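You operate a simulated robot arm through the tools that you are given. There is no shell and no other tool.

You run a simulated robot arm. Do the job below in one go: nothing can be reset, and whatever is moved stays where it is left.

## Task
Slide the ladder aside, put the crate's red tape roll in the red tray and slide the ladder back.
Fine: the roll comes from the green crate under the platform; free the ladder with the yellow knob before you slide it and turn the knob back at the end. Where these are worked on the way, their far stop is far enough and under half their travel is too little: ladder, yellow knob.

The check looks at the end state, three seconds after you hand in, the way a careful person would. Anything else that was tipped, shoved, dropped, spilled or broken makes it a failure.

## Robot
A 7-joint arm with a two-finger parallel gripper, fixed in place. Base frame: the origin is at the foot of the arm, x ahead of it, y to its left, z up. Readings come in cm, rad, newtons and seconds.
Its first joint turns from -2.897 to 2.897 rad. Payload 4.4 kg.
Tool frame: the origin (TCP) lies between the finger pads and is the grasp point; the fingertips stand 2.3 cm ahead of it; z points along the fingers, y is the line along which they close. Largest opening 9.4 cm; finger width 3.8, thickness 1; the body of the gripper, 5.4 by 9.6 cm, starts 3.9 cm behind the TCP.
Orientation is that of the tool frame in the base frame, as [roll, pitch, yaw] about the fixed x, y, z axes, in that order (R = Rz(yaw) Ry(pitch) Rx(roll)). With the fingers straight down and closing along the base's y, the tool's x points along the base's -x, its y along +y and its z along -z.

## Interface
- The arm moves only by the tool nudge_tool. Its argument "motion" is a list of rows, each a list of 3 entries, a list of its own where there are three numbers: the shift along the tool's x, y, z in cm, then the turn, a rotation vector about the tool's x, y, z in rad, then the opening in per cent of the stroke, from 0 (shut) to 100 (fully open). In form: [[[dx, dy, dz], [rx, ry, rz], gripper], ...]. A call has 1 to 20 rows; each row is the pose to reach, as a shift and turn from the pose commanded when the call began, along the tool's axes at that moment. Rows are played at 5 a second. More than 5 cm and 0.15 rad between two rows, or a gripper value outside its range, and nothing of the call is played. A pose out of reach is approached as far as the arm can. The call stops where the force on the tool passes 40 N (or 10 N more than at its start, if that is more) or the arm is blocked; 0.2 s more then pass. Each finger travels about 7.2 cm/s and halts on what it meets, pressing with about 33 N; the grip force reading is that of the motor and also rises with nothing between the fingers. The clock runs only during rows and for 0.2 s after the last one: add rows that repeat a pose to give the fingers time. The reply holds the time, the measured pose of the TCP, the force on the tool along the base axes, the opening and the grip force, in the units named above and with some noise, with the torque about the TCP (base axes, N m) and any sound that the robot's microphone picked up.
- Cameras (640 x 400 px; columns grow to the right, rows downward): "scene" is fixed at [22.48, -50.52, 120.73]; the picture's right is [0.57, -0.82, 0.00], its down [-0.27, -0.19, -0.94] and it looks along [0.77, 0.54, -0.33] (base axes); focal length 214 px, centre (320, 200). "wrist" rides on the gripper at [8.6, 1.6, -7.4] in the tool frame; the picture's right is [-0.18, 0.98, 0.00], its down [-0.58, -0.11, -0.81] and it looks along [-0.79, -0.15, 0.59] (tool axes); focal length 243 px, centre (320, 200). There is no depth. A picture from a camera that has moved, and an enlarged one, comes with that camera's place and axes in the base frame and with its lens. The place of the scene camera against the robot may be out by one fixed shift of up to 1.2 cm in any direction.
- grab_frame(camera): a new picture of that camera. No time passes.
- enlarge(camera, box): a new picture of the part [left, top, right, bottom] of that camera's present view, enlarged. No time passes.
- hand_in(): hands the job in; it is judged then, once.

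Nothing tells you positions but the pictures and the camera data. Unless the task says otherwise, let go and move clear before handing in.

The tools are called after "Request:" as a command line: name --argument value ..., lists and objects as JSON in quotes. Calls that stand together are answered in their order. nudge_tool: Moves the arm, as the interface text tells. Its arguments: {"type":"object","properties":{"motion":{"type":"array","items":{"type":"array"}}},"required":["motion"]} The other tools are called the same way: grab_frame (camera) takes a picture; enlarge (camera, box) takes an enlarged picture of a part of a camera's view; hand_in () hands the job in.

At the start:

```text
clock: 0.0
position: [59.57, 17.54, 151.64]
tool_rot: [3.139, -0.001, 3.14]
wrist_force: [-0.6, -0.2, 0.6]
torque: [0.0, -0.03, 0.01]
finger_gap: 9.42
finger_force: 0.0
```

scene: 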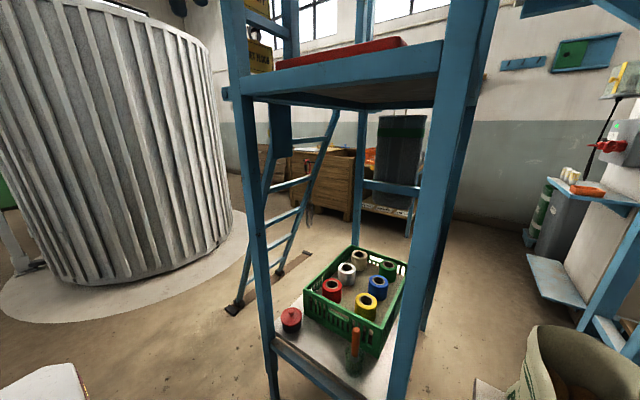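
wrist: 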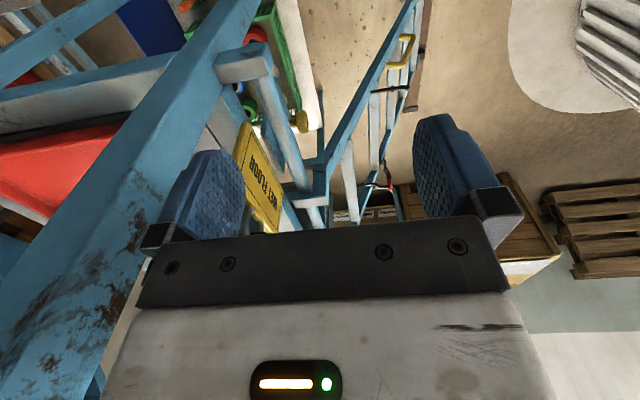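

I see a blue platform frame with a red tray on top, a green crate with tape rolls below it, and a ladder behind. I'll look closer before moving anything.

Request:
enlarge --camera "scene" --box '[220, 0, 380, 100]'

Request:
enlarge --camera "scene" --box '[220, 100, 460, 250]'

Request:
enlarge --camera "scene" --box '[220, 240, 460, 390]'

Request:
enlarge --camera "wrist" --box '[0, 0, 320, 200]'

Request:
enlarge --camera "wrist" --box '[220, 0, 540, 200]'

```text
4.00 times, centred on (300, 50) of scene
camera zoom: at [22.48, -50.52, 120.73], right [0.57, -0.82, 0.0], down [-0.27, -0.19, -0.94], along [0.77, 0.54, -0.33], focal length 858 px, centre (400, 800)
```

zoom: 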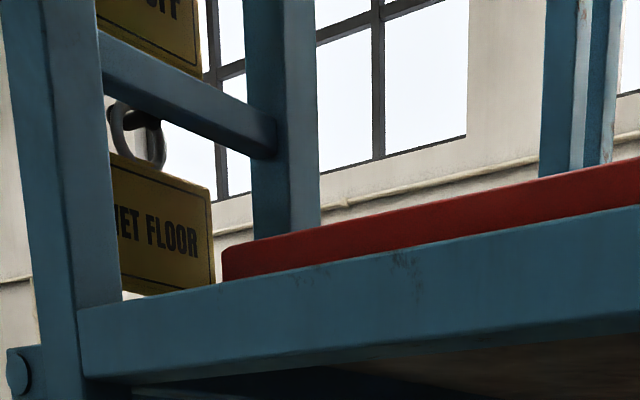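

```text
2.67 times, centred on (340, 175) of scene
camera zoom: at [22.48, -50.52, 120.73], right [0.57, -0.82, 0.0], down [-0.27, -0.19, -0.94], along [0.77, 0.54, -0.33], focal length 572 px, centre (267, 267)
```

zoom: 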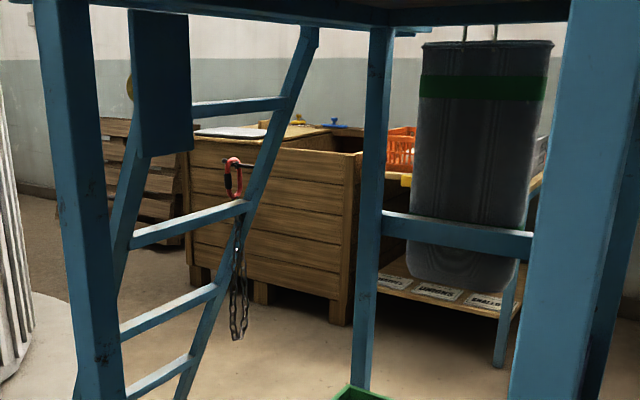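

```text
2.67 times, centred on (340, 315) of scene
camera zoom: at [22.48, -50.52, 120.73], right [0.57, -0.82, 0.0], down [-0.27, -0.19, -0.94], along [0.77, 0.54, -0.33], focal length 572 px, centre (267, -107)
```

zoom: 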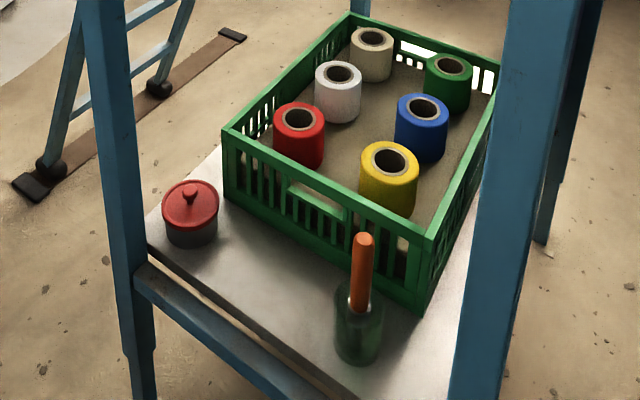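

```text
2.00 times, centred on (160, 100) of wrist
camera zoom: at [50.94, 19.16, 159.16], right [0.18, 0.98, 0.0], down [0.58, -0.11, 0.81], along [0.79, -0.15, -0.59], focal length 485 px, centre (640, 400)
```

zoom: 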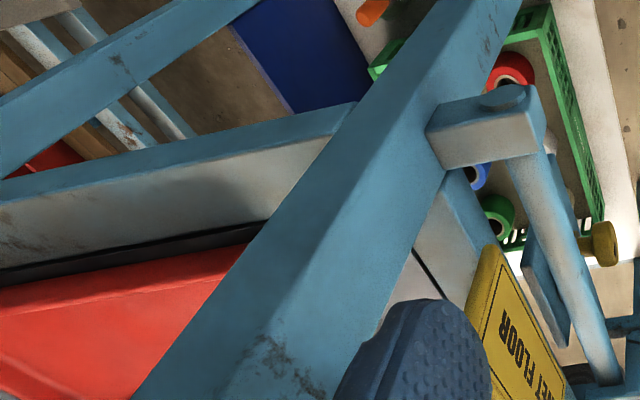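

```text
2.00 times, centred on (380, 100) of wrist
camera zoom: at [50.94, 19.16, 159.16], right [0.18, 0.98, 0.0], down [0.58, -0.11, 0.81], along [0.79, -0.15, -0.59], focal length 485 px, centre (200, 400)
```

zoom: 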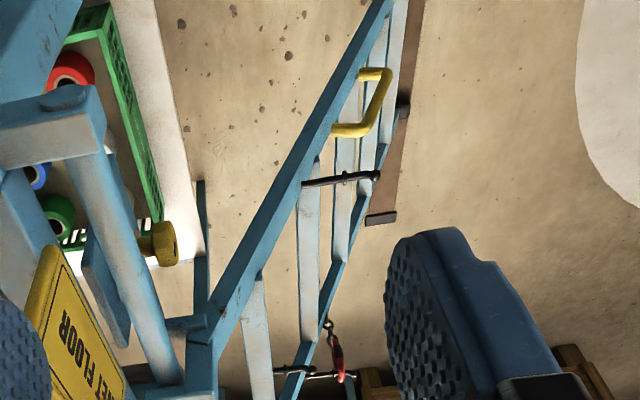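

The red roll sits in the near-left spot of the crate. I'm taking tighter views to triangulate the roll, knob, ladder and tray.

Request:
enlarge --camera "wrist" --box '[210, 0, 338, 80]'

Request:
enlarge --camera "wrist" --box '[210, 70, 370, 170]'

Request:
enlarge --camera "wrist" --box '[300, 120, 428, 230]'

Request:
enlarge --camera "scene" --box '[280, 240, 424, 330]'

Request:
enlarge --camera "scene" --box '[225, 85, 353, 165]'

Request:
enlarge --camera "scene" --box '[480, 40, 640, 340]'

```text
5.00 times, centred on (274, 40) of wrist
camera zoom: at [50.94, 19.16, 159.16], right [0.18, 0.98, 0.0], down [0.58, -0.11, 0.81], along [0.79, -0.15, -0.59], focal length 1213 px, centre (550, 1000)
```

zoom: 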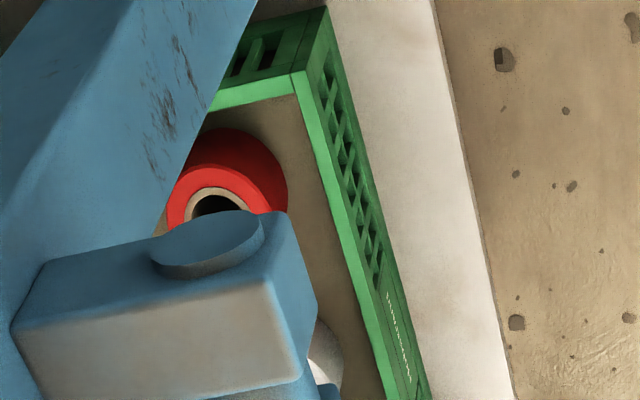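

```text
4.00 times, centred on (290, 120) of wrist
camera zoom: at [50.94, 19.16, 159.16], right [0.18, 0.98, 0.0], down [0.58, -0.11, 0.81], along [0.79, -0.15, -0.59], focal length 970 px, centre (440, 520)
```

zoom: 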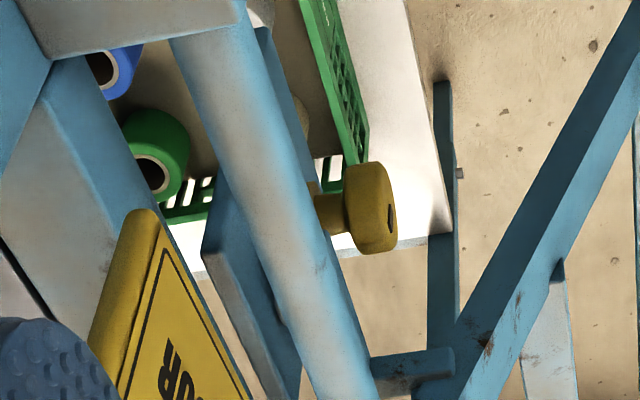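

```text
3.64 times, centred on (364, 175) of wrist
camera zoom: at [50.94, 19.16, 159.16], right [0.18, 0.98, 0.0], down [0.58, -0.11, 0.81], along [0.79, -0.15, -0.59], focal length 882 px, centre (160, 291)
```

zoom: 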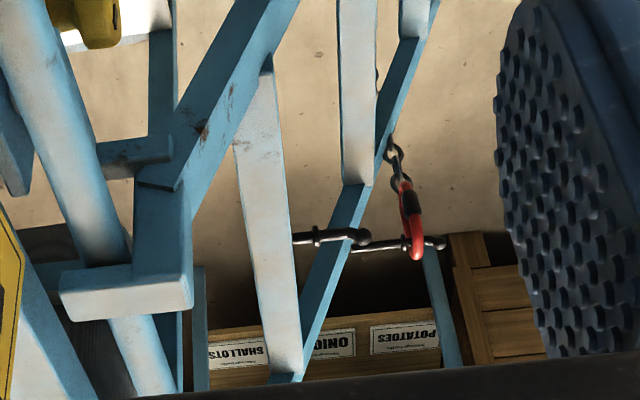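

```text
4.44 times, centred on (352, 285) of scene
camera zoom: at [22.48, -50.52, 120.73], right [0.57, -0.82, 0.0], down [-0.27, -0.19, -0.94], along [0.77, 0.54, -0.33], focal length 953 px, centre (178, -178)
```

zoom: 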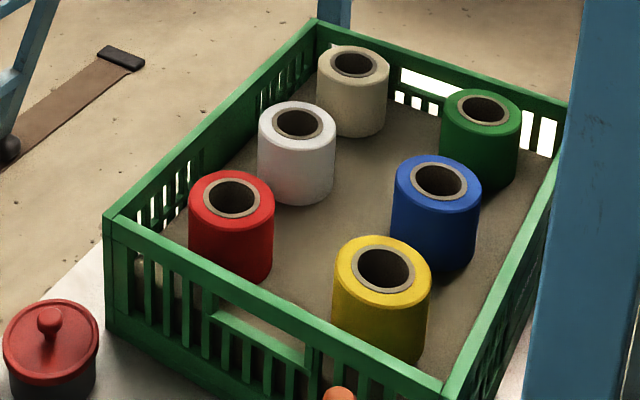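

```text
5.00 times, centred on (289, 125) of scene
camera zoom: at [22.48, -50.52, 120.73], right [0.57, -0.82, 0.0], down [-0.27, -0.19, -0.94], along [0.77, 0.54, -0.33], focal length 1072 px, centre (475, 575)
```

zoom: 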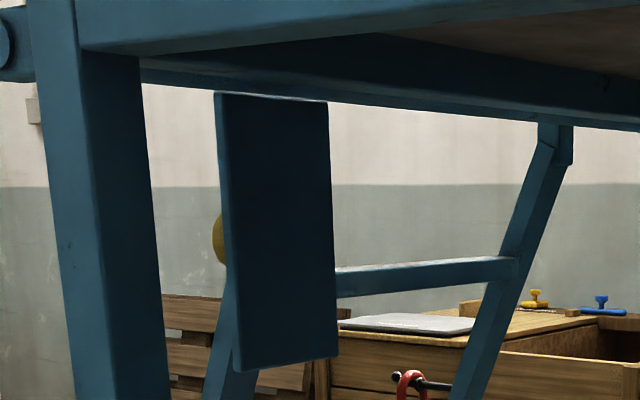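

```text
1.33 times, centred on (560, 190) of scene
camera zoom: at [22.48, -50.52, 120.73], right [0.57, -0.82, 0.0], down [-0.27, -0.19, -0.94], along [0.77, 0.54, -0.33], focal length 286 px, centre (0, 213)
```

zoom: 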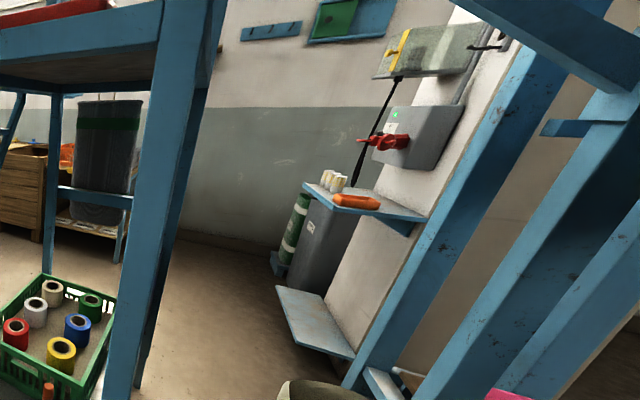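

The ladder runs on a floor track along x (y≈66) and hangs from a tube at about y≈13, z≈129. The knob is near (78, 11, 119) and the yellow handle near (82, 34, 86). I'll back off toward +y for a clearer view.

Request:
nudge_tool --motion '[[[2.5, 4, 1], [0, 0, 0], 100], [[5, 8, 2], [0, 0, 0], 100], [[7.5, 12, 3], [0, 0, 0], 100], [[10, 16, 4], [0, 0, 0], 100], [[12.5, 20, 5], [0, 0, 0], 100], [[15, 24, 6], [0, 0, 0], 100], [[15, 24, 6], [0, 0, 0], 100]]'

Request:
grab_frame --camera "wrist"

Request:
grab_frame --camera "scene"

```text
clock: 1.6
position: [44.56, 41.5, 145.66]
tool_rot: [-3.14, 0.0, -3.141]
wrist_force: [-0.3, -0.8, -1.0]
torque: [-0.02, -0.03, -0.01]
finger_gap: 9.4
finger_force: 0.1
```

```text
taken
camera wrist: at [35.89, 43.06, 153.18], right [0.18, 0.98, 0.0], down [0.58, -0.11, 0.81], along [0.79, -0.15, -0.59], focal length 243 px, centre (320, 200)
```

wrist: 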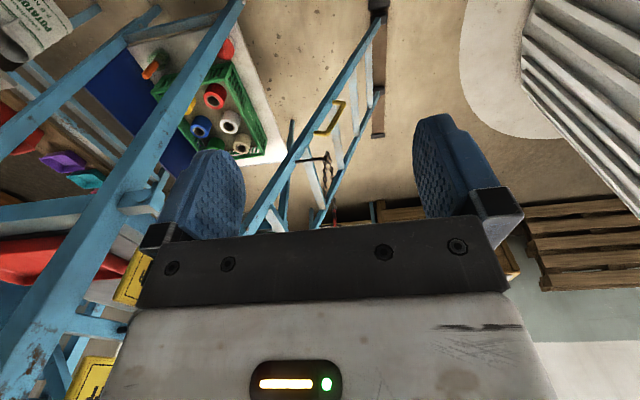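

```text
taken
```

scene: 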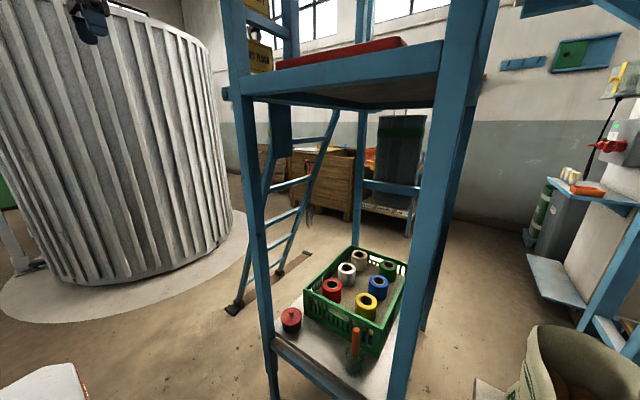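

The crate, knob side, ladder and handle are now visible from the +y side. I'll zoom in on each.

Request:
enlarge --camera "wrist" --box '[150, 30, 310, 130]'

Request:
enlarge --camera "wrist" --box '[230, 80, 422, 230]'

Request:
enlarge --camera "wrist" --box '[0, 0, 240, 150]'

Request:
enlarge --camera "wrist" --box '[0, 150, 240, 300]'

Request:
enlarge --camera "wrist" --box '[280, 0, 440, 140]'

```text
4.00 times, centred on (230, 80) of wrist
camera zoom: at [35.89, 43.06, 153.18], right [0.18, 0.98, 0.0], down [0.58, -0.11, 0.81], along [0.79, -0.15, -0.59], focal length 970 px, centre (680, 680)
```

zoom: 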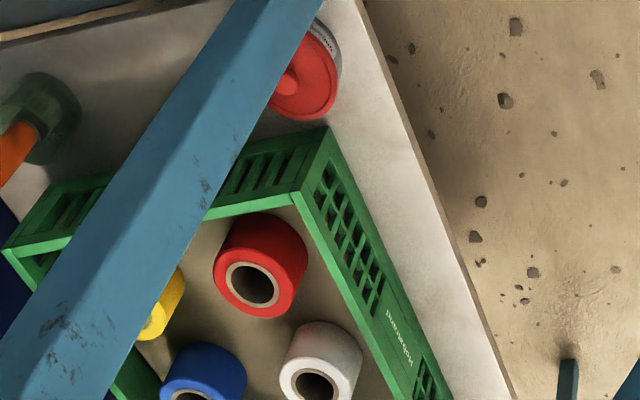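

```text
2.67 times, centred on (326, 155) of wrist
camera zoom: at [35.89, 43.06, 153.18], right [0.18, 0.98, 0.0], down [0.58, -0.11, 0.81], along [0.79, -0.15, -0.59], focal length 647 px, centre (304, 320)
```

zoom: 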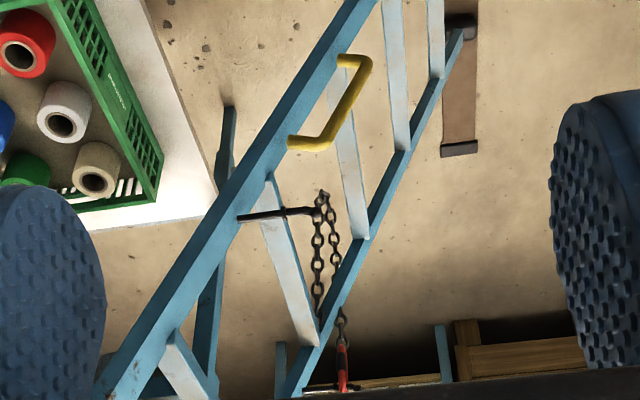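

```text
2.67 times, centred on (120, 75) of wrist
camera zoom: at [35.89, 43.06, 153.18], right [0.18, 0.98, 0.0], down [0.58, -0.11, 0.81], along [0.79, -0.15, -0.59], focal length 647 px, centre (853, 533)
```

zoom: 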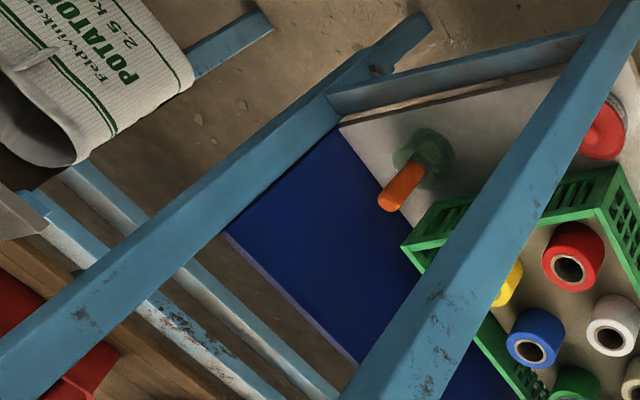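

```text
2.67 times, centred on (120, 225) of wrist
camera zoom: at [35.89, 43.06, 153.18], right [0.18, 0.98, 0.0], down [0.58, -0.11, 0.81], along [0.79, -0.15, -0.59], focal length 647 px, centre (853, 133)
```

zoom: 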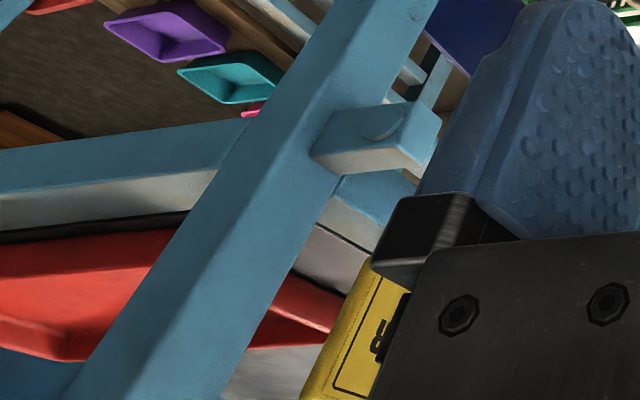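

```text
2.86 times, centred on (360, 70) of wrist
camera zoom: at [35.89, 43.06, 153.18], right [0.18, 0.98, 0.0], down [0.58, -0.11, 0.81], along [0.79, -0.15, -0.59], focal length 693 px, centre (206, 571)
```

zoom: 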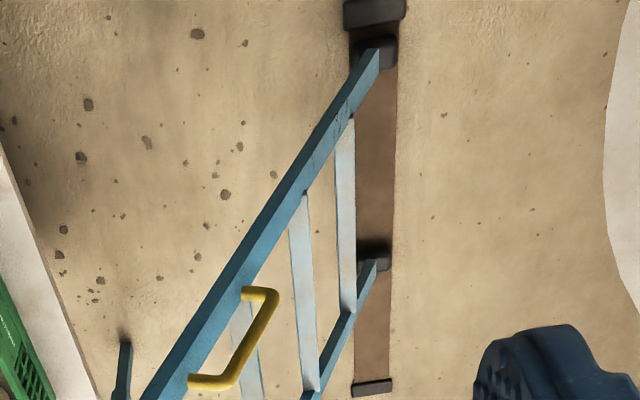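

The red roll triangulates to about (85.2, −12.7), top z≈57.5, in a crate spanning x 78–120, y −36…−4. I'll tip the gripper horizontal, pointing at −y, to look at the knob and ladder top.

Request:
nudge_tool --motion '[[[-0.3, -0.5, 1.6], [0.143, 0, 0], 100], [[-0.6, -1.0, 3.2], [0.286, 0, 0], 100], [[-0.9, -1.5, 4.8], [0.428, 0, 0], 100], [[-1.2, -2.0, 6.4], [0.571, 0, 0], 100], [[-1.5, -2.5, 8.0], [0.714, 0, 0], 100], [[-1.9, -3.0, 9.7], [0.857, 0, 0], 100], [[-2.2, -3.5, 11.3], [1.0, 0, 0], 100], [[-2.5, -4.0, 12.9], [1.142, 0, 0], 100], [[-2.8, -4.5, 14.5], [1.285, 0, 0], 100], [[-3.1, -5.0, 16.1], [1.428, 0, 0], 100], [[-3.4, -5.5, 17.7], [1.571, 0, 0], 100], [[-3.4, -5.5, 17.7], [1.571, 0, 0], 100]]'

Request:
grab_frame --camera "wrist"

Request:
grab_frame --camera "scene"

```text
clock: 4.2
position: [46.38, 32.02, 118.97]
tool_rot: [-1.785, 0.003, -3.136]
wrist_force: [0.0, 0.3, -0.3]
torque: [0.01, -0.02, 0.03]
finger_gap: 9.42
finger_force: 0.1
out of reach, approached as far as the arm can: row 8, 9, 10, 11, 12
```

```text
taken
camera wrist: at [37.67, 39.59, 119.01], right [0.18, 0.21, -0.96], down [0.58, 0.77, 0.28], along [0.8, -0.61, 0.02], focal length 243 px, centre (320, 200)
```

wrist: 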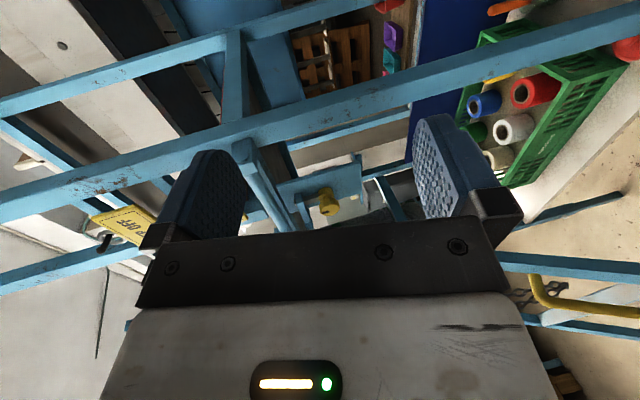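

```text
taken
```

scene: 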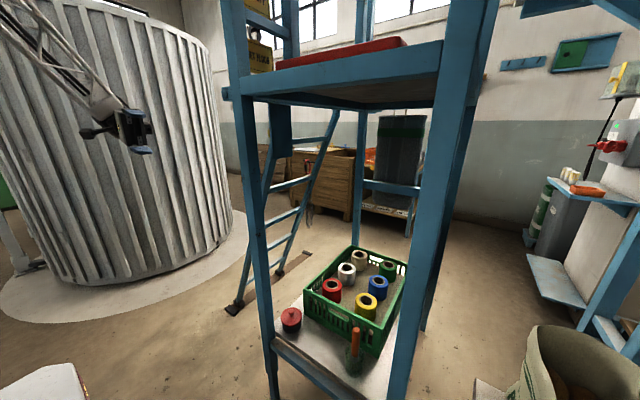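

The tool is nearly horizontal and the reply says it stopped at the reach limit. The knob is visible ahead, so I'm zooming in on it and on the arm.

Request:
enlarge --camera "wrist" --box '[240, 130, 432, 250]'

Request:
enlarge --camera "scene" --box '[0, 0, 192, 180]'

Request:
enlarge --camera "wrist" --box '[480, 220, 640, 360]'

```text
3.33 times, centred on (336, 190) of wrist
camera zoom: at [37.67, 39.59, 119.01], right [0.18, 0.21, -0.96], down [0.58, 0.77, 0.28], along [0.8, -0.61, 0.02], focal length 809 px, centre (267, 233)
```

zoom: 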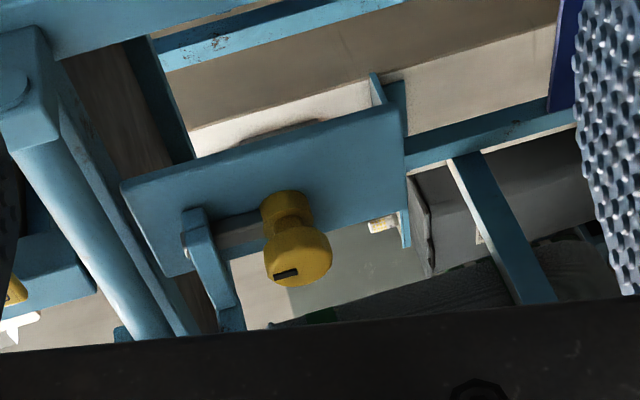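

```text
2.22 times, centred on (96, 90) of scene
camera zoom: at [22.48, -50.52, 120.73], right [0.57, -0.82, 0.0], down [-0.27, -0.19, -0.94], along [0.77, 0.54, -0.33], focal length 477 px, centre (818, 444)
```

zoom: 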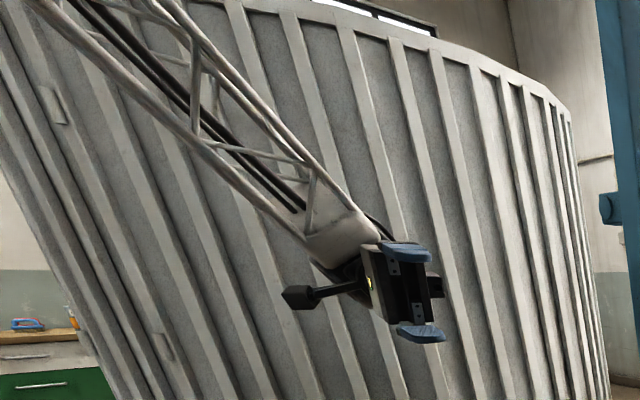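

```text
2.86 times, centred on (560, 290) of wrist
camera zoom: at [37.67, 39.59, 119.01], right [0.18, 0.21, -0.96], down [0.58, 0.77, 0.28], along [0.8, -0.61, 0.02], focal length 693 px, centre (-366, -57)
```

zoom: 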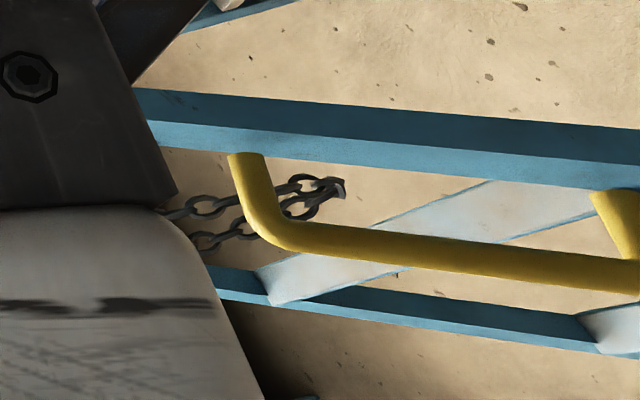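

The knob has a dark mark on its end face, and there's a small blue lever beside it. I'll zoom in to read the mark and the latch.

Request:
enlarge --camera "wrist" --box '[285, 175, 349, 225]'

Request:
enlarge --camera "wrist" --box '[420, 0, 640, 200]'

Request:
enlarge --camera "wrist" --box '[0, 80, 260, 290]'

```text
8.00 times, centred on (317, 200) of wrist
camera zoom: at [37.67, 39.59, 119.01], right [0.18, 0.21, -0.96], down [0.58, 0.77, 0.28], along [0.8, -0.61, 0.02], focal length 1941 px, centre (344, 200)
```

zoom: 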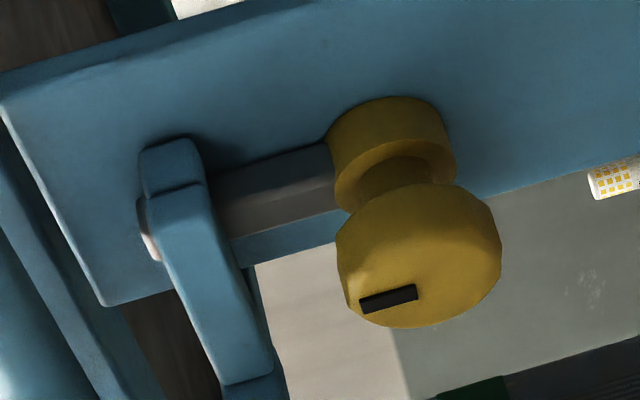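

```text
2.00 times, centred on (530, 100) of wrist
camera zoom: at [37.67, 39.59, 119.01], right [0.18, 0.21, -0.96], down [0.58, 0.77, 0.28], along [0.8, -0.61, 0.02], focal length 485 px, centre (-100, 400)
```

zoom: 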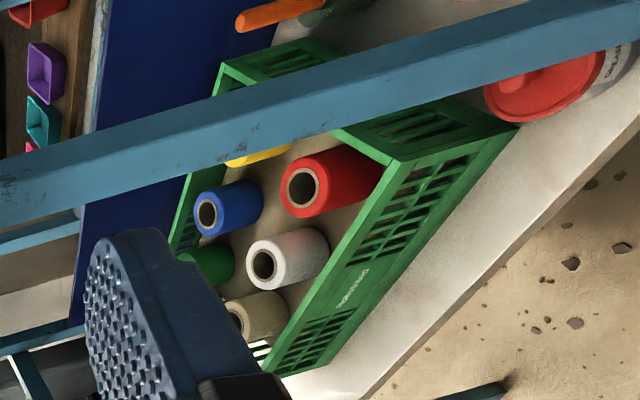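

```text
1.90 times, centred on (130, 185) of wrist
camera zoom: at [37.67, 39.59, 119.01], right [0.18, 0.21, -0.96], down [0.58, 0.77, 0.28], along [0.8, -0.61, 0.02], focal length 462 px, centre (682, 229)
```

zoom: 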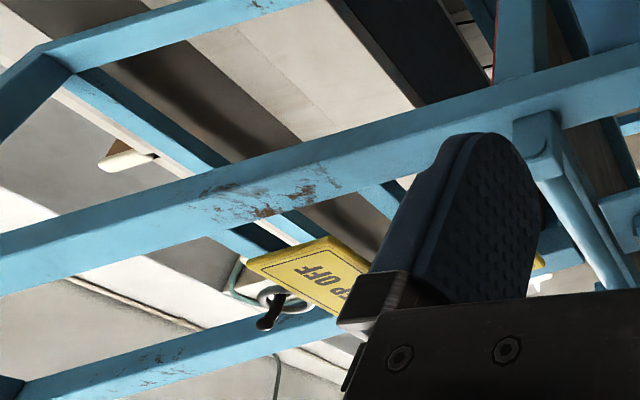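

The knob's mark points up, with a bolt running up through a blue strap just above it, so it's locked now. I'll send a zero move to see how the interface treats the commanded pose after hitting the reach limit.

Request:
nudge_tool --motion '[[[-3, 0, 0], [0, 0, 0], 100], [[-6, 0, 0], [0, 0, 0], 100]]'

```text
clock: 4.8
position: [52.08, 31.95, 119.02]
tool_rot: [-1.785, -0.001, -3.138]
wrist_force: [-0.1, -0.4, 0.6]
torque: [0.0, 0.0, 0.0]
finger_gap: 9.4
finger_force: 0.1
```

The commanded pose follows the pose actually reached, so it's safe to continue. I'll move further out along x and keep levelling the tool.

Request:
nudge_tool --motion '[[[-4, 0.4, 0.6], [0.05, 0, 0], 100], [[-8, 0.8, 1.2], [0.1, 0, 0], 100], [[-12, 1.2, 1.8], [0.16, 0, 0], 100], [[-14, 1.5, 2.4], [0.214, 0, 0], 100], [[-14, 1.5, 2.4], [0.214, 0, 0], 100]]'

Request:
grab_frame --camera "wrist"

Request:
grab_frame --camera "scene"

```text
clock: 6.0
position: [64.99, 28.8, 113.67]
tool_rot: [-1.572, 0.0, -3.137]
wrist_force: [-0.1, -0.2, 0.4]
torque: [0.0, 0.0, 0.05]
finger_gap: 9.38
finger_force: 0.1
out of reach, approached as far as the arm can: row 3, 4, 5
```

```text
taken
camera wrist: at [56.23, 36.16, 112.2], right [0.19, 0.0, -0.98], down [0.58, 0.81, 0.11], along [0.8, -0.59, 0.15], focal length 243 px, centre (320, 200)
```

wrist: 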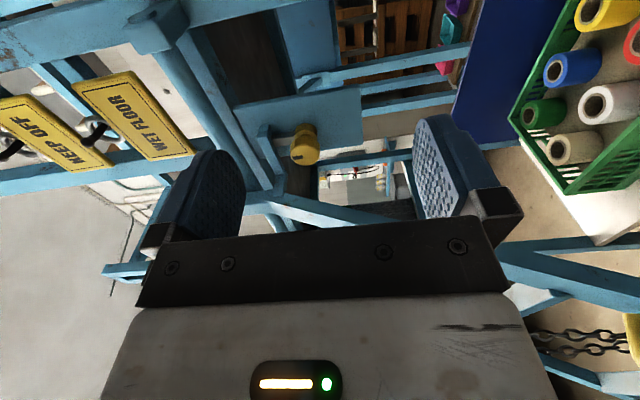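

```text
taken
```

scene: 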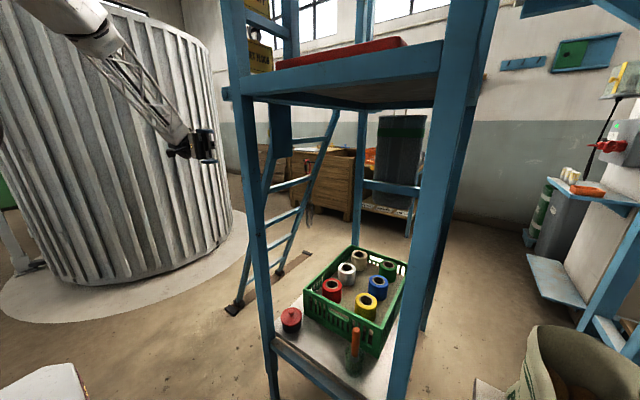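

The tool is exactly horizontal now, though height is capped at about z=113.7 in this configuration. I'll zoom in on the knob, strap and ladder rail from here.

Request:
enlarge --camera "wrist" --box '[230, 80, 390, 180]'

Request:
enlarge --camera "wrist" --box '[240, 120, 432, 240]'

Request:
enlarge --camera "scene" --box '[0, 0, 256, 160]'

Request:
enlarge --camera "wrist" --box '[480, 200, 640, 400]'

```text
4.00 times, centred on (310, 130) of wrist
camera zoom: at [56.23, 36.16, 112.2], right [0.19, 0.0, -0.98], down [0.58, 0.81, 0.11], along [0.8, -0.59, 0.15], focal length 970 px, centre (360, 480)
```

zoom: 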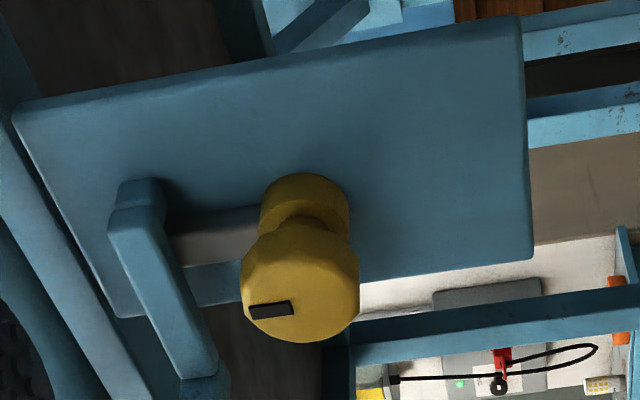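

```text
3.33 times, centred on (336, 180) of wrist
camera zoom: at [56.23, 36.16, 112.2], right [0.19, 0.0, -0.98], down [0.58, 0.81, 0.11], along [0.8, -0.59, 0.15], focal length 809 px, centre (267, 267)
```

zoom: 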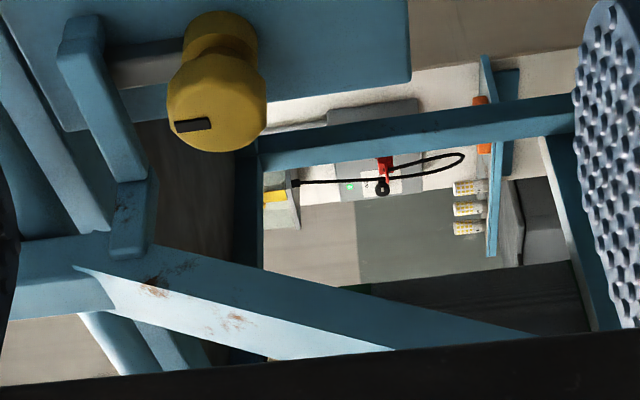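

```text
2.50 times, centred on (128, 80) of scene
camera zoom: at [22.48, -50.52, 120.73], right [0.57, -0.82, 0.0], down [-0.27, -0.19, -0.94], along [0.77, 0.54, -0.33], focal length 536 px, centre (800, 500)
```

zoom: 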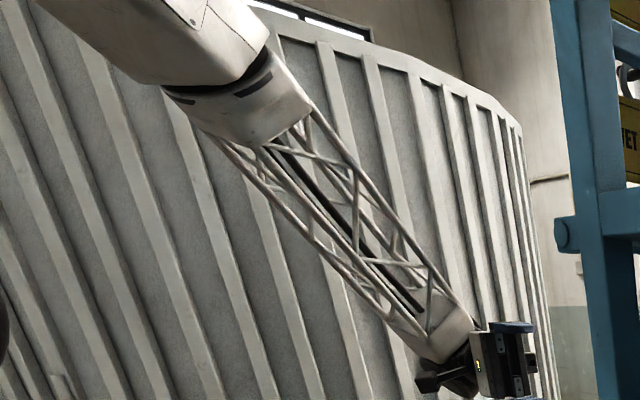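

```text
2.00 times, centred on (560, 300) of wrist
camera zoom: at [56.23, 36.16, 112.2], right [0.19, 0.0, -0.98], down [0.58, 0.81, 0.11], along [0.8, -0.59, 0.15], focal length 485 px, centre (-160, 0)
```

zoom: 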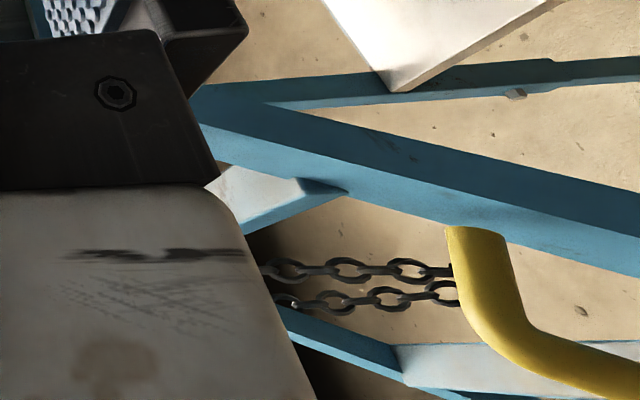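

The knob's end face is near (79.5, 10.8, 118.7), about 4.2 cm across, with the strap's underside near z=123 and the ladder rail's near face at x≈85. I'll yaw the tool a little toward +x while rising, which should need less wrist bend.

Request:
nudge_tool --motion '[[[-2, -1, 1], [0, -0.1, 0], 60], [[-4, -2, 2], [0, -0.2, 0], 60], [[-6, -3.5, 3], [0, -0.3, 0], 60], [[-7, -5, 4], [0, -0.4, 0], 60], [[-7, -5, 4], [0, -0.4, 0], 60]]'

Request:
grab_frame --camera "wrist"

Request:
grab_frame --camera "scene"

```text
clock: 7.2
position: [71.95, 24.38, 118.84]
tool_rot: [-1.57, 0.0, -2.737]
wrist_force: [0.5, -0.8, -0.5]
torque: [-0.01, 0.0, 0.01]
finger_gap: 5.63
finger_force: 0.2
```

```text
taken
camera wrist: at [61.09, 27.82, 117.39], right [0.17, 0.07, -0.98], down [0.22, 0.97, 0.11], along [0.96, -0.23, 0.15], focal length 243 px, centre (320, 200)
```

wrist: 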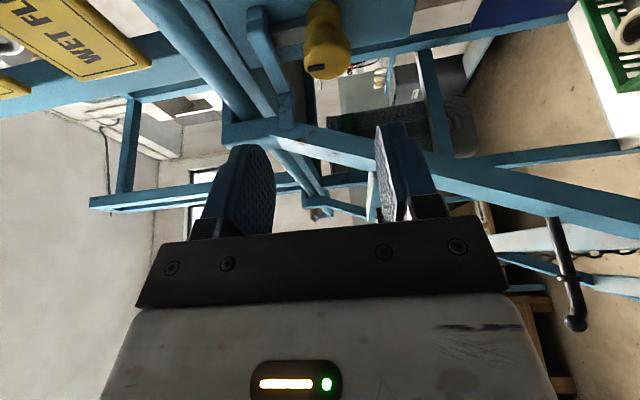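

```text
taken
```

scene: 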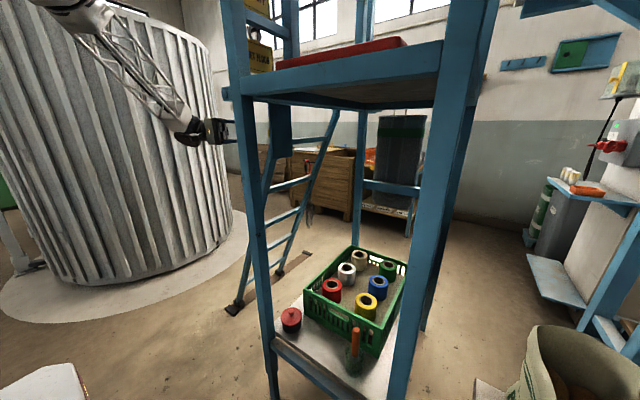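

With a 0.4 rad yaw, z=118.8 is reachable. Now I'll try lining up square on the knob at a small standoff, with the fingertips at y≈14.7.

Request:
nudge_tool --motion '[[[-1, 0, 2.5], [0, 0.1, 0], 60], [[-2, 0, 5], [0, 0.2, 0], 60], [[-3, 0.1, 7.5], [0, 0.3, 0], 60], [[-4.1, 0.14, 9.7], [0, 0.4, 0], 60], [[-4.1, 0.14, 9.7], [0, 0.4, 0], 60]]'

Request:
grab_frame --camera "wrist"

Request:
grab_frame --camera "scene"

```text
clock: 8.4
position: [79.63, 17.02, 118.83]
tool_rot: [-1.572, 0.001, -3.137]
wrist_force: [-0.4, -0.6, 0.3]
torque: [0.01, -0.02, 0.0]
finger_gap: 5.63
finger_force: 0.1
```

```text
taken
camera wrist: at [71.04, 24.45, 117.32], right [0.19, 0.0, -0.98], down [0.58, 0.81, 0.11], along [0.79, -0.59, 0.15], focal length 243 px, centre (320, 200)
```

wrist: 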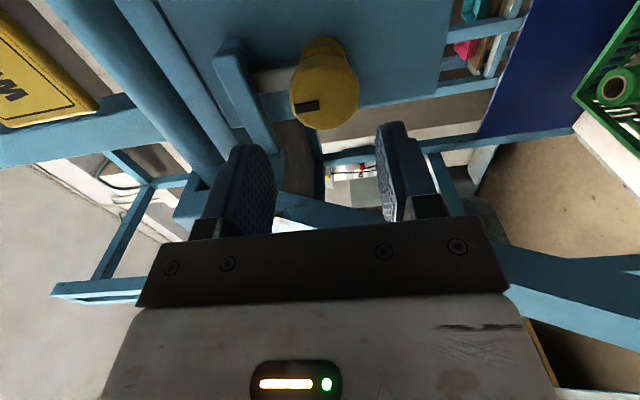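

```text
taken
```

scene: 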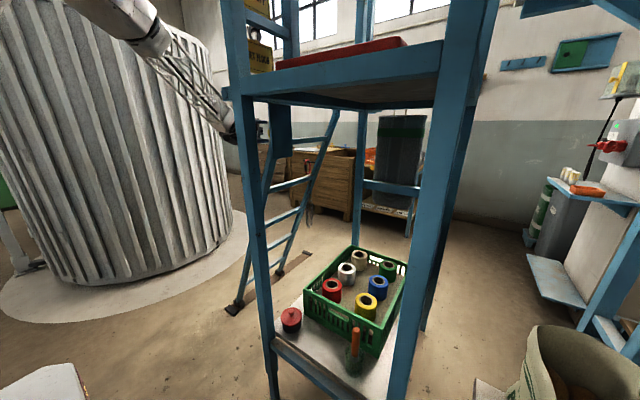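

The tool is now square-on, in front of the knob. I'll zoom to measure the exact alignment before closing in.

Request:
enlarge --camera "wrist" --box '[180, 20, 420, 170]'

Request:
enlarge --camera "wrist" --box '[180, 100, 420, 250]'

Request:
enlarge --camera "scene" --box '[190, 70, 318, 150]'

```text
2.67 times, centred on (300, 95) of wrist
camera zoom: at [71.04, 24.45, 117.32], right [0.19, 0.0, -0.98], down [0.58, 0.81, 0.11], along [0.79, -0.59, 0.15], focal length 647 px, centre (373, 480)
```

zoom: 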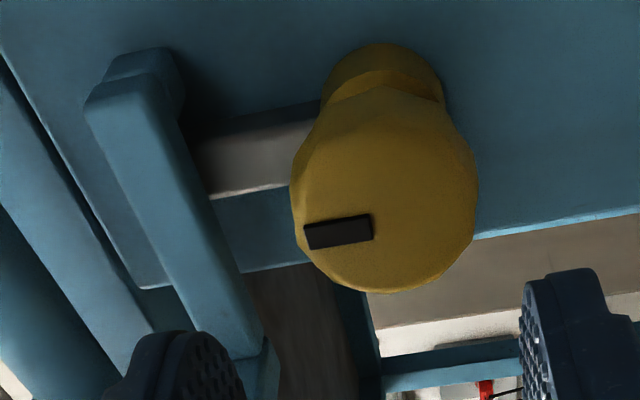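

```text
2.67 times, centred on (300, 175) of wrist
camera zoom: at [71.04, 24.45, 117.32], right [0.19, 0.0, -0.98], down [0.58, 0.81, 0.11], along [0.79, -0.59, 0.15], focal length 647 px, centre (373, 267)
```

zoom: 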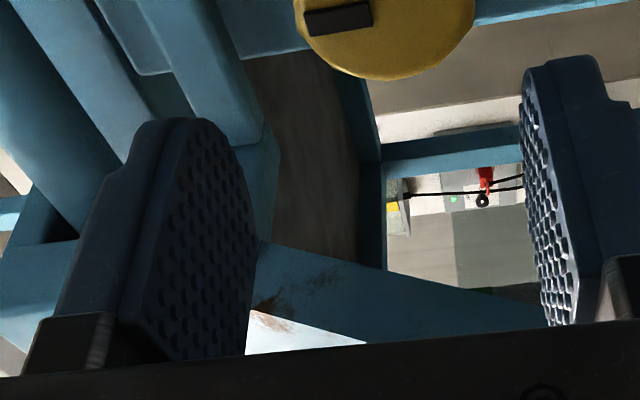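

```text
5.00 times, centred on (254, 110) of scene
camera zoom: at [22.48, -50.52, 120.73], right [0.57, -0.82, 0.0], down [-0.27, -0.19, -0.94], along [0.77, 0.54, -0.33], focal length 1072 px, centre (650, 650)
```

zoom: 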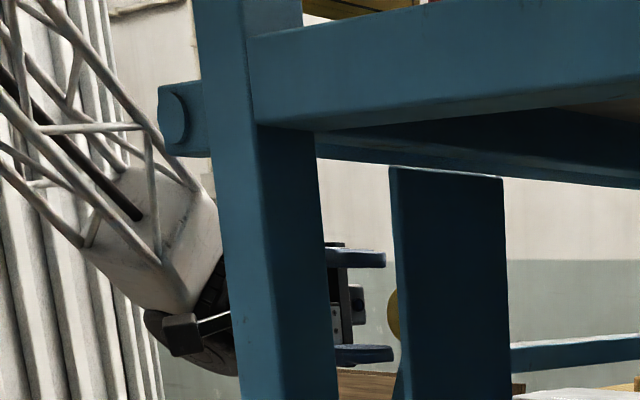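

The strap turns out to be a tongue along x at y≈7.4, z≈123–125, behind the knob head, so the fingers have room. I'll move in so the tips overlap the knob head, then close.

Request:
nudge_tool --motion '[[[0.1, 0.35, 2], [0, 0, 0], 60], [[0.15, 0.35, 4], [0, 0, 0], 60], [[0.15, 0.35, 5.7], [0, 0, 0], 60], [[0.15, 0.35, 5.7], [0, 0, 0], 60]]'

Request:
grab_frame --camera "wrist"

Request:
enlarge --camera "scene" --box '[190, 70, 318, 150]'

```text
clock: 9.4
position: [79.42, 11.57, 118.27]
tool_rot: [-1.572, 0.002, -3.136]
wrist_force: [0.8, 0.7, 0.3]
torque: [-0.02, 0.0, 0.01]
finger_gap: 5.64
finger_force: 0.1
```

```text
taken
camera wrist: at [70.81, 18.85, 116.73], right [0.19, 0.0, -0.98], down [0.58, 0.81, 0.11], along [0.79, -0.59, 0.15], focal length 243 px, centre (320, 200)
```

wrist: 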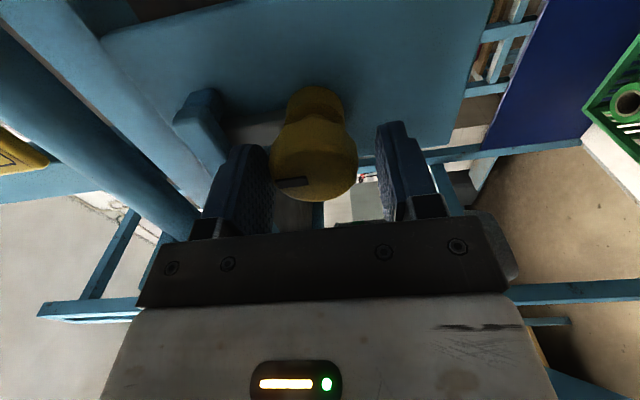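

```text
5.00 times, centred on (254, 110) of scene
camera zoom: at [22.48, -50.52, 120.73], right [0.57, -0.82, 0.0], down [-0.27, -0.19, -0.94], along [0.77, 0.54, -0.33], focal length 1072 px, centre (650, 650)
```

zoom: 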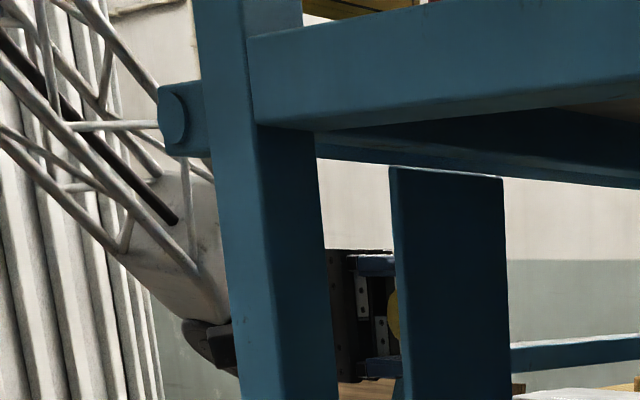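

The knob head is centred between the fingers. Closing on it now.

Request:
nudge_tool --motion '[[[0, 0, 0], [0, 0, 0], 0], [[0, 0, 0], [0, 0, 0], 0], [[0, 0, 0], [0, 0, 0], 0], [[0, 0, 0], [0, 0, 0], 0]]'

Request:
grab_frame --camera "wrist"

```text
clock: 10.4
position: [79.46, 11.45, 118.56]
tool_rot: [-1.572, 0.004, -3.139]
wrist_force: [-10.1, -4.6, -1.3]
torque: [-0.18, 0.03, 0.22]
finger_gap: 4.18
finger_force: 45.3
stopped in row 4: the force on the tool passed its limit at 42 N (the readings are from after the stop); the commanded pose is now the measured one
```

```text
taken
camera wrist: at [70.82, 18.85, 116.94], right [0.19, 0.0, -0.98], down [0.58, 0.81, 0.11], along [0.79, -0.59, 0.15], focal length 243 px, centre (320, 200)
```

wrist: 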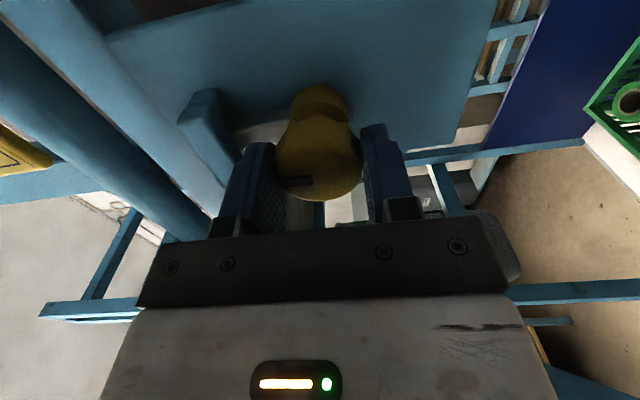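

I have a firm grip on the knob at gap 4.18. I'll test the turn direction gently, first about +tool z.

Request:
nudge_tool --motion '[[[0, 0, 0], [0, 0, 0.05], 0], [[0, 0, 0], [0, 0, 0.1], 0], [[0, 0, 0], [0, 0, 0.15], 0], [[0, 0, 0], [0, 0, 0.2], 0]]'

Request:
grab_frame --camera "wrist"

```text
clock: 11.4
position: [79.49, 11.45, 118.59]
tool_rot: [-1.572, 0.206, -3.14]
wrist_force: [-20.2, -21.7, 15.3]
torque: [-0.44, 0.06, -0.37]
finger_gap: 4.2
finger_force: 44.5
```

```text
taken
camera wrist: at [71.34, 18.87, 115.3], right [0.38, 0.0, -0.92], down [0.54, 0.81, 0.23], along [0.75, -0.59, 0.31], focal length 243 px, centre (320, 200)
```

wrist: 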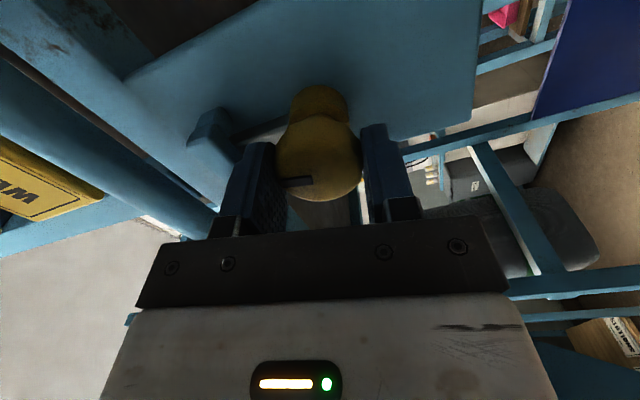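

The mark moves with the gripper, so the knob turns freely this way. Side forces are building from slight misalignment, so I'll relieve them a little while continuing.

Request:
nudge_tool --motion '[[[0.15, -0.1, 0.15], [0, 0, 0], 0], [[0.15, -0.1, 0.15], [0, 0, 0.08], 0], [[0.15, -0.1, 0.15], [0, 0, 0.16], 0], [[0.15, -0.1, 0.15], [0, 0, 0.24], 0]]'

```text
clock: 12.4
position: [79.25, 11.4, 118.62]
tool_rot: [-1.574, 0.444, -3.136]
wrist_force: [15.4, 32.5, 2.1]
torque: [-0.26, -0.02, 0.06]
finger_gap: 4.17
finger_force: 45.0
```

I slightly overcorrected, so I'll undo about half of that shift and keep turning.

Request:
nudge_tool --motion '[[[-0.05, 0.02, -0.09], [0, 0, 0], 0], [[-0.05, 0.02, -0.09], [0, 0, 0.08], 0], [[-0.05, 0.02, -0.09], [0, 0, 0.16], 0]]'

```text
clock: 13.2
position: [79.27, 11.38, 118.48]
tool_rot: [-1.574, 0.604, -3.138]
wrist_force: [-22.5, 16.0, -0.4]
torque: [-0.25, 0.03, -0.89]
finger_gap: 4.17
finger_force: 45.1
```

Request:
nudge_tool --motion '[[[0.05, -0.03, -0.04], [0, 0, 0], 0], [[0.05, -0.03, -0.04], [0, 0, 0.1], 0], [[0.05, -0.03, -0.04], [0, 0, 0.2], 0]]'

```text
clock: 14.0
position: [79.41, 11.45, 118.68]
tool_rot: [-1.573, 0.808, -3.139]
wrist_force: [-7.9, -4.7, 7.9]
torque: [-0.93, 0.05, 0.49]
finger_gap: 4.18
finger_force: 44.7
```

Request:
nudge_tool --motion '[[[0, -0.02, 0], [0, 0, 0.1], 0], [[0, -0.02, 0], [0, 0, 0.2], 0], [[0, -0.02, 0], [0, 0, 0.3], 0]]'

Request:
grab_frame --camera "wrist"

Request:
grab_frame --camera "scene"

```text
clock: 14.8
position: [79.22, 11.48, 118.64]
tool_rot: [-1.575, 1.11, 3.141]
wrist_force: [6.1, -16.5, 18.5]
torque: [-0.64, 0.02, -0.16]
finger_gap: 4.16
finger_force: 45.0
```

```text
taken
camera wrist: at [76.85, 18.83, 110.29], right [0.96, 0.0, -0.27], down [0.16, 0.81, 0.57], along [0.22, -0.59, 0.77], focal length 243 px, centre (320, 200)
```

wrist: 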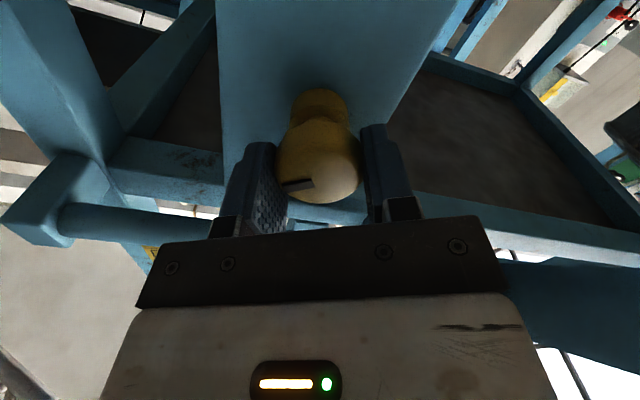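

```text
taken
```

scene: 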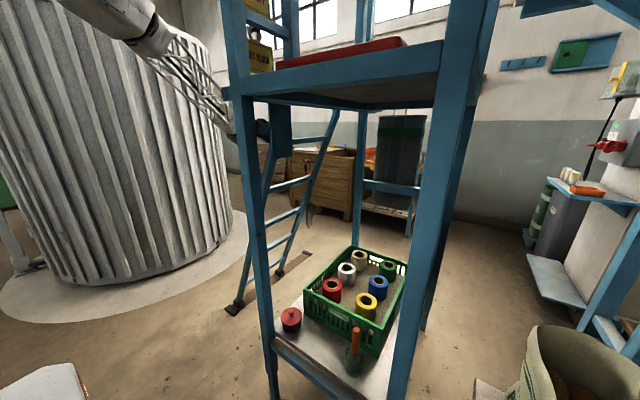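

Request:
nudge_tool --motion '[[[-0.04, -0.02, 0.04], [0, 0, 0.1], 0], [[-0.04, -0.02, 0.04], [0, 0, 0.2], 0], [[-0.04, -0.02, 0.04], [0, 0, 0.3], 0]]'

```text
clock: 15.5
position: [79.2, 11.43, 118.59]
tool_rot: [-1.575, 1.348, 3.139]
wrist_force: [-14.9, -5.4, 4.3]
torque: [-0.19, 0.03, -0.67]
finger_gap: 4.2
finger_force: 45.0
stopped in row 3: the force on the tool passed its limit at 42 N (the readings are from after the stop); the commanded pose is now the measured one
```

Request:
nudge_tool --motion '[[[0, 0, 0], [0, 0, 0.06], 0], [[0, 0, 0], [0, 0, 0.12], 0]]'

```text
clock: 16.1
position: [79.07, 11.47, 118.69]
tool_rot: [-1.582, 1.462, 3.132]
wrist_force: [-9.9, -3.2, 1.2]
torque: [-0.2, 0.0, -0.66]
finger_gap: 4.16
finger_force: 45.4
stopped in row 2: the force on the tool passed its limit at 42 N (the readings are from after the stop); the commanded pose is now the measured one
```

Request:
grab_frame --camera "wrist"

Request:
enlarge --camera "wrist" --box '[200, 60, 440, 210]'

Request:
enlarge --camera "scene" --box '[190, 70, 318, 150]'

```text
taken
camera wrist: at [79.91, 18.84, 109.98], right [1.0, 0.0, 0.08], down [-0.05, 0.81, 0.59], along [-0.06, -0.59, 0.8], focal length 243 px, centre (320, 200)
```

wrist: 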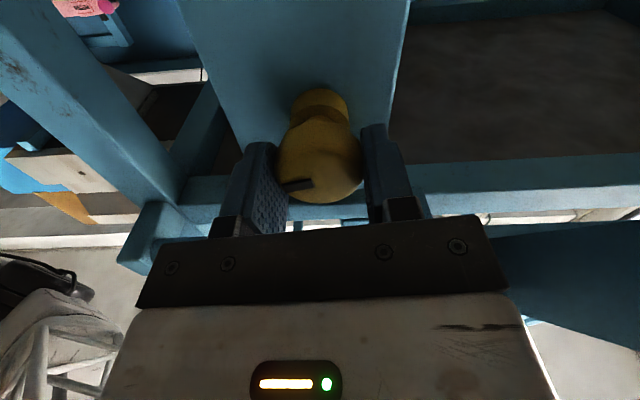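

```text
2.67 times, centred on (320, 135) of wrist
camera zoom: at [79.91, 18.84, 109.98], right [1.0, 0.0, 0.08], down [-0.05, 0.81, 0.59], along [-0.06, -0.59, 0.8], focal length 647 px, centre (320, 373)
```

zoom: 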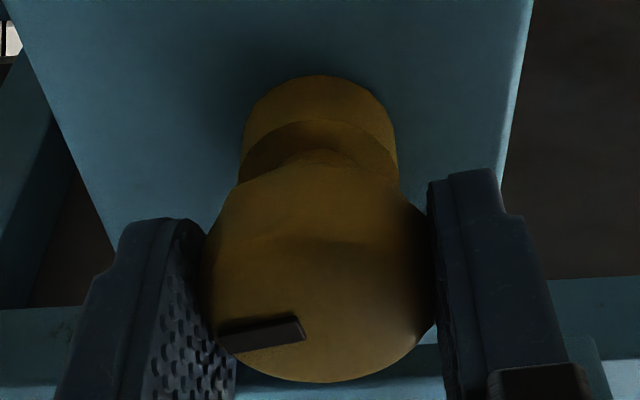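

```text
5.00 times, centred on (254, 110) of scene
camera zoom: at [22.48, -50.52, 120.73], right [0.57, -0.82, 0.0], down [-0.27, -0.19, -0.94], along [0.77, 0.54, -0.33], focal length 1072 px, centre (650, 650)
```

zoom: 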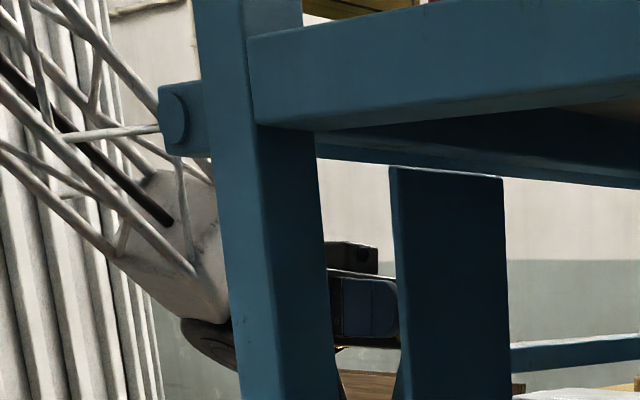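

The pointer now points to −x after about 84° of turn. I'll try a bit further to find the stop.

Request:
nudge_tool --motion '[[[0, -0.03, 0], [0, 0, 0.05], 0], [[0, -0.03, 0], [0, 0, 0.1], 0], [[0, -0.03, 0], [0, 0, 0.15], 0], [[0, -0.03, 0], [0, 0, 0.2], 0]]'

```text
clock: 17.1
position: [79.2, 11.4, 118.7]
tool_rot: [1.58, 1.478, 0.01]
wrist_force: [-17.7, 7.9, 0.5]
torque: [-0.16, -0.01, -0.16]
finger_gap: 4.15
finger_force: 45.2
```

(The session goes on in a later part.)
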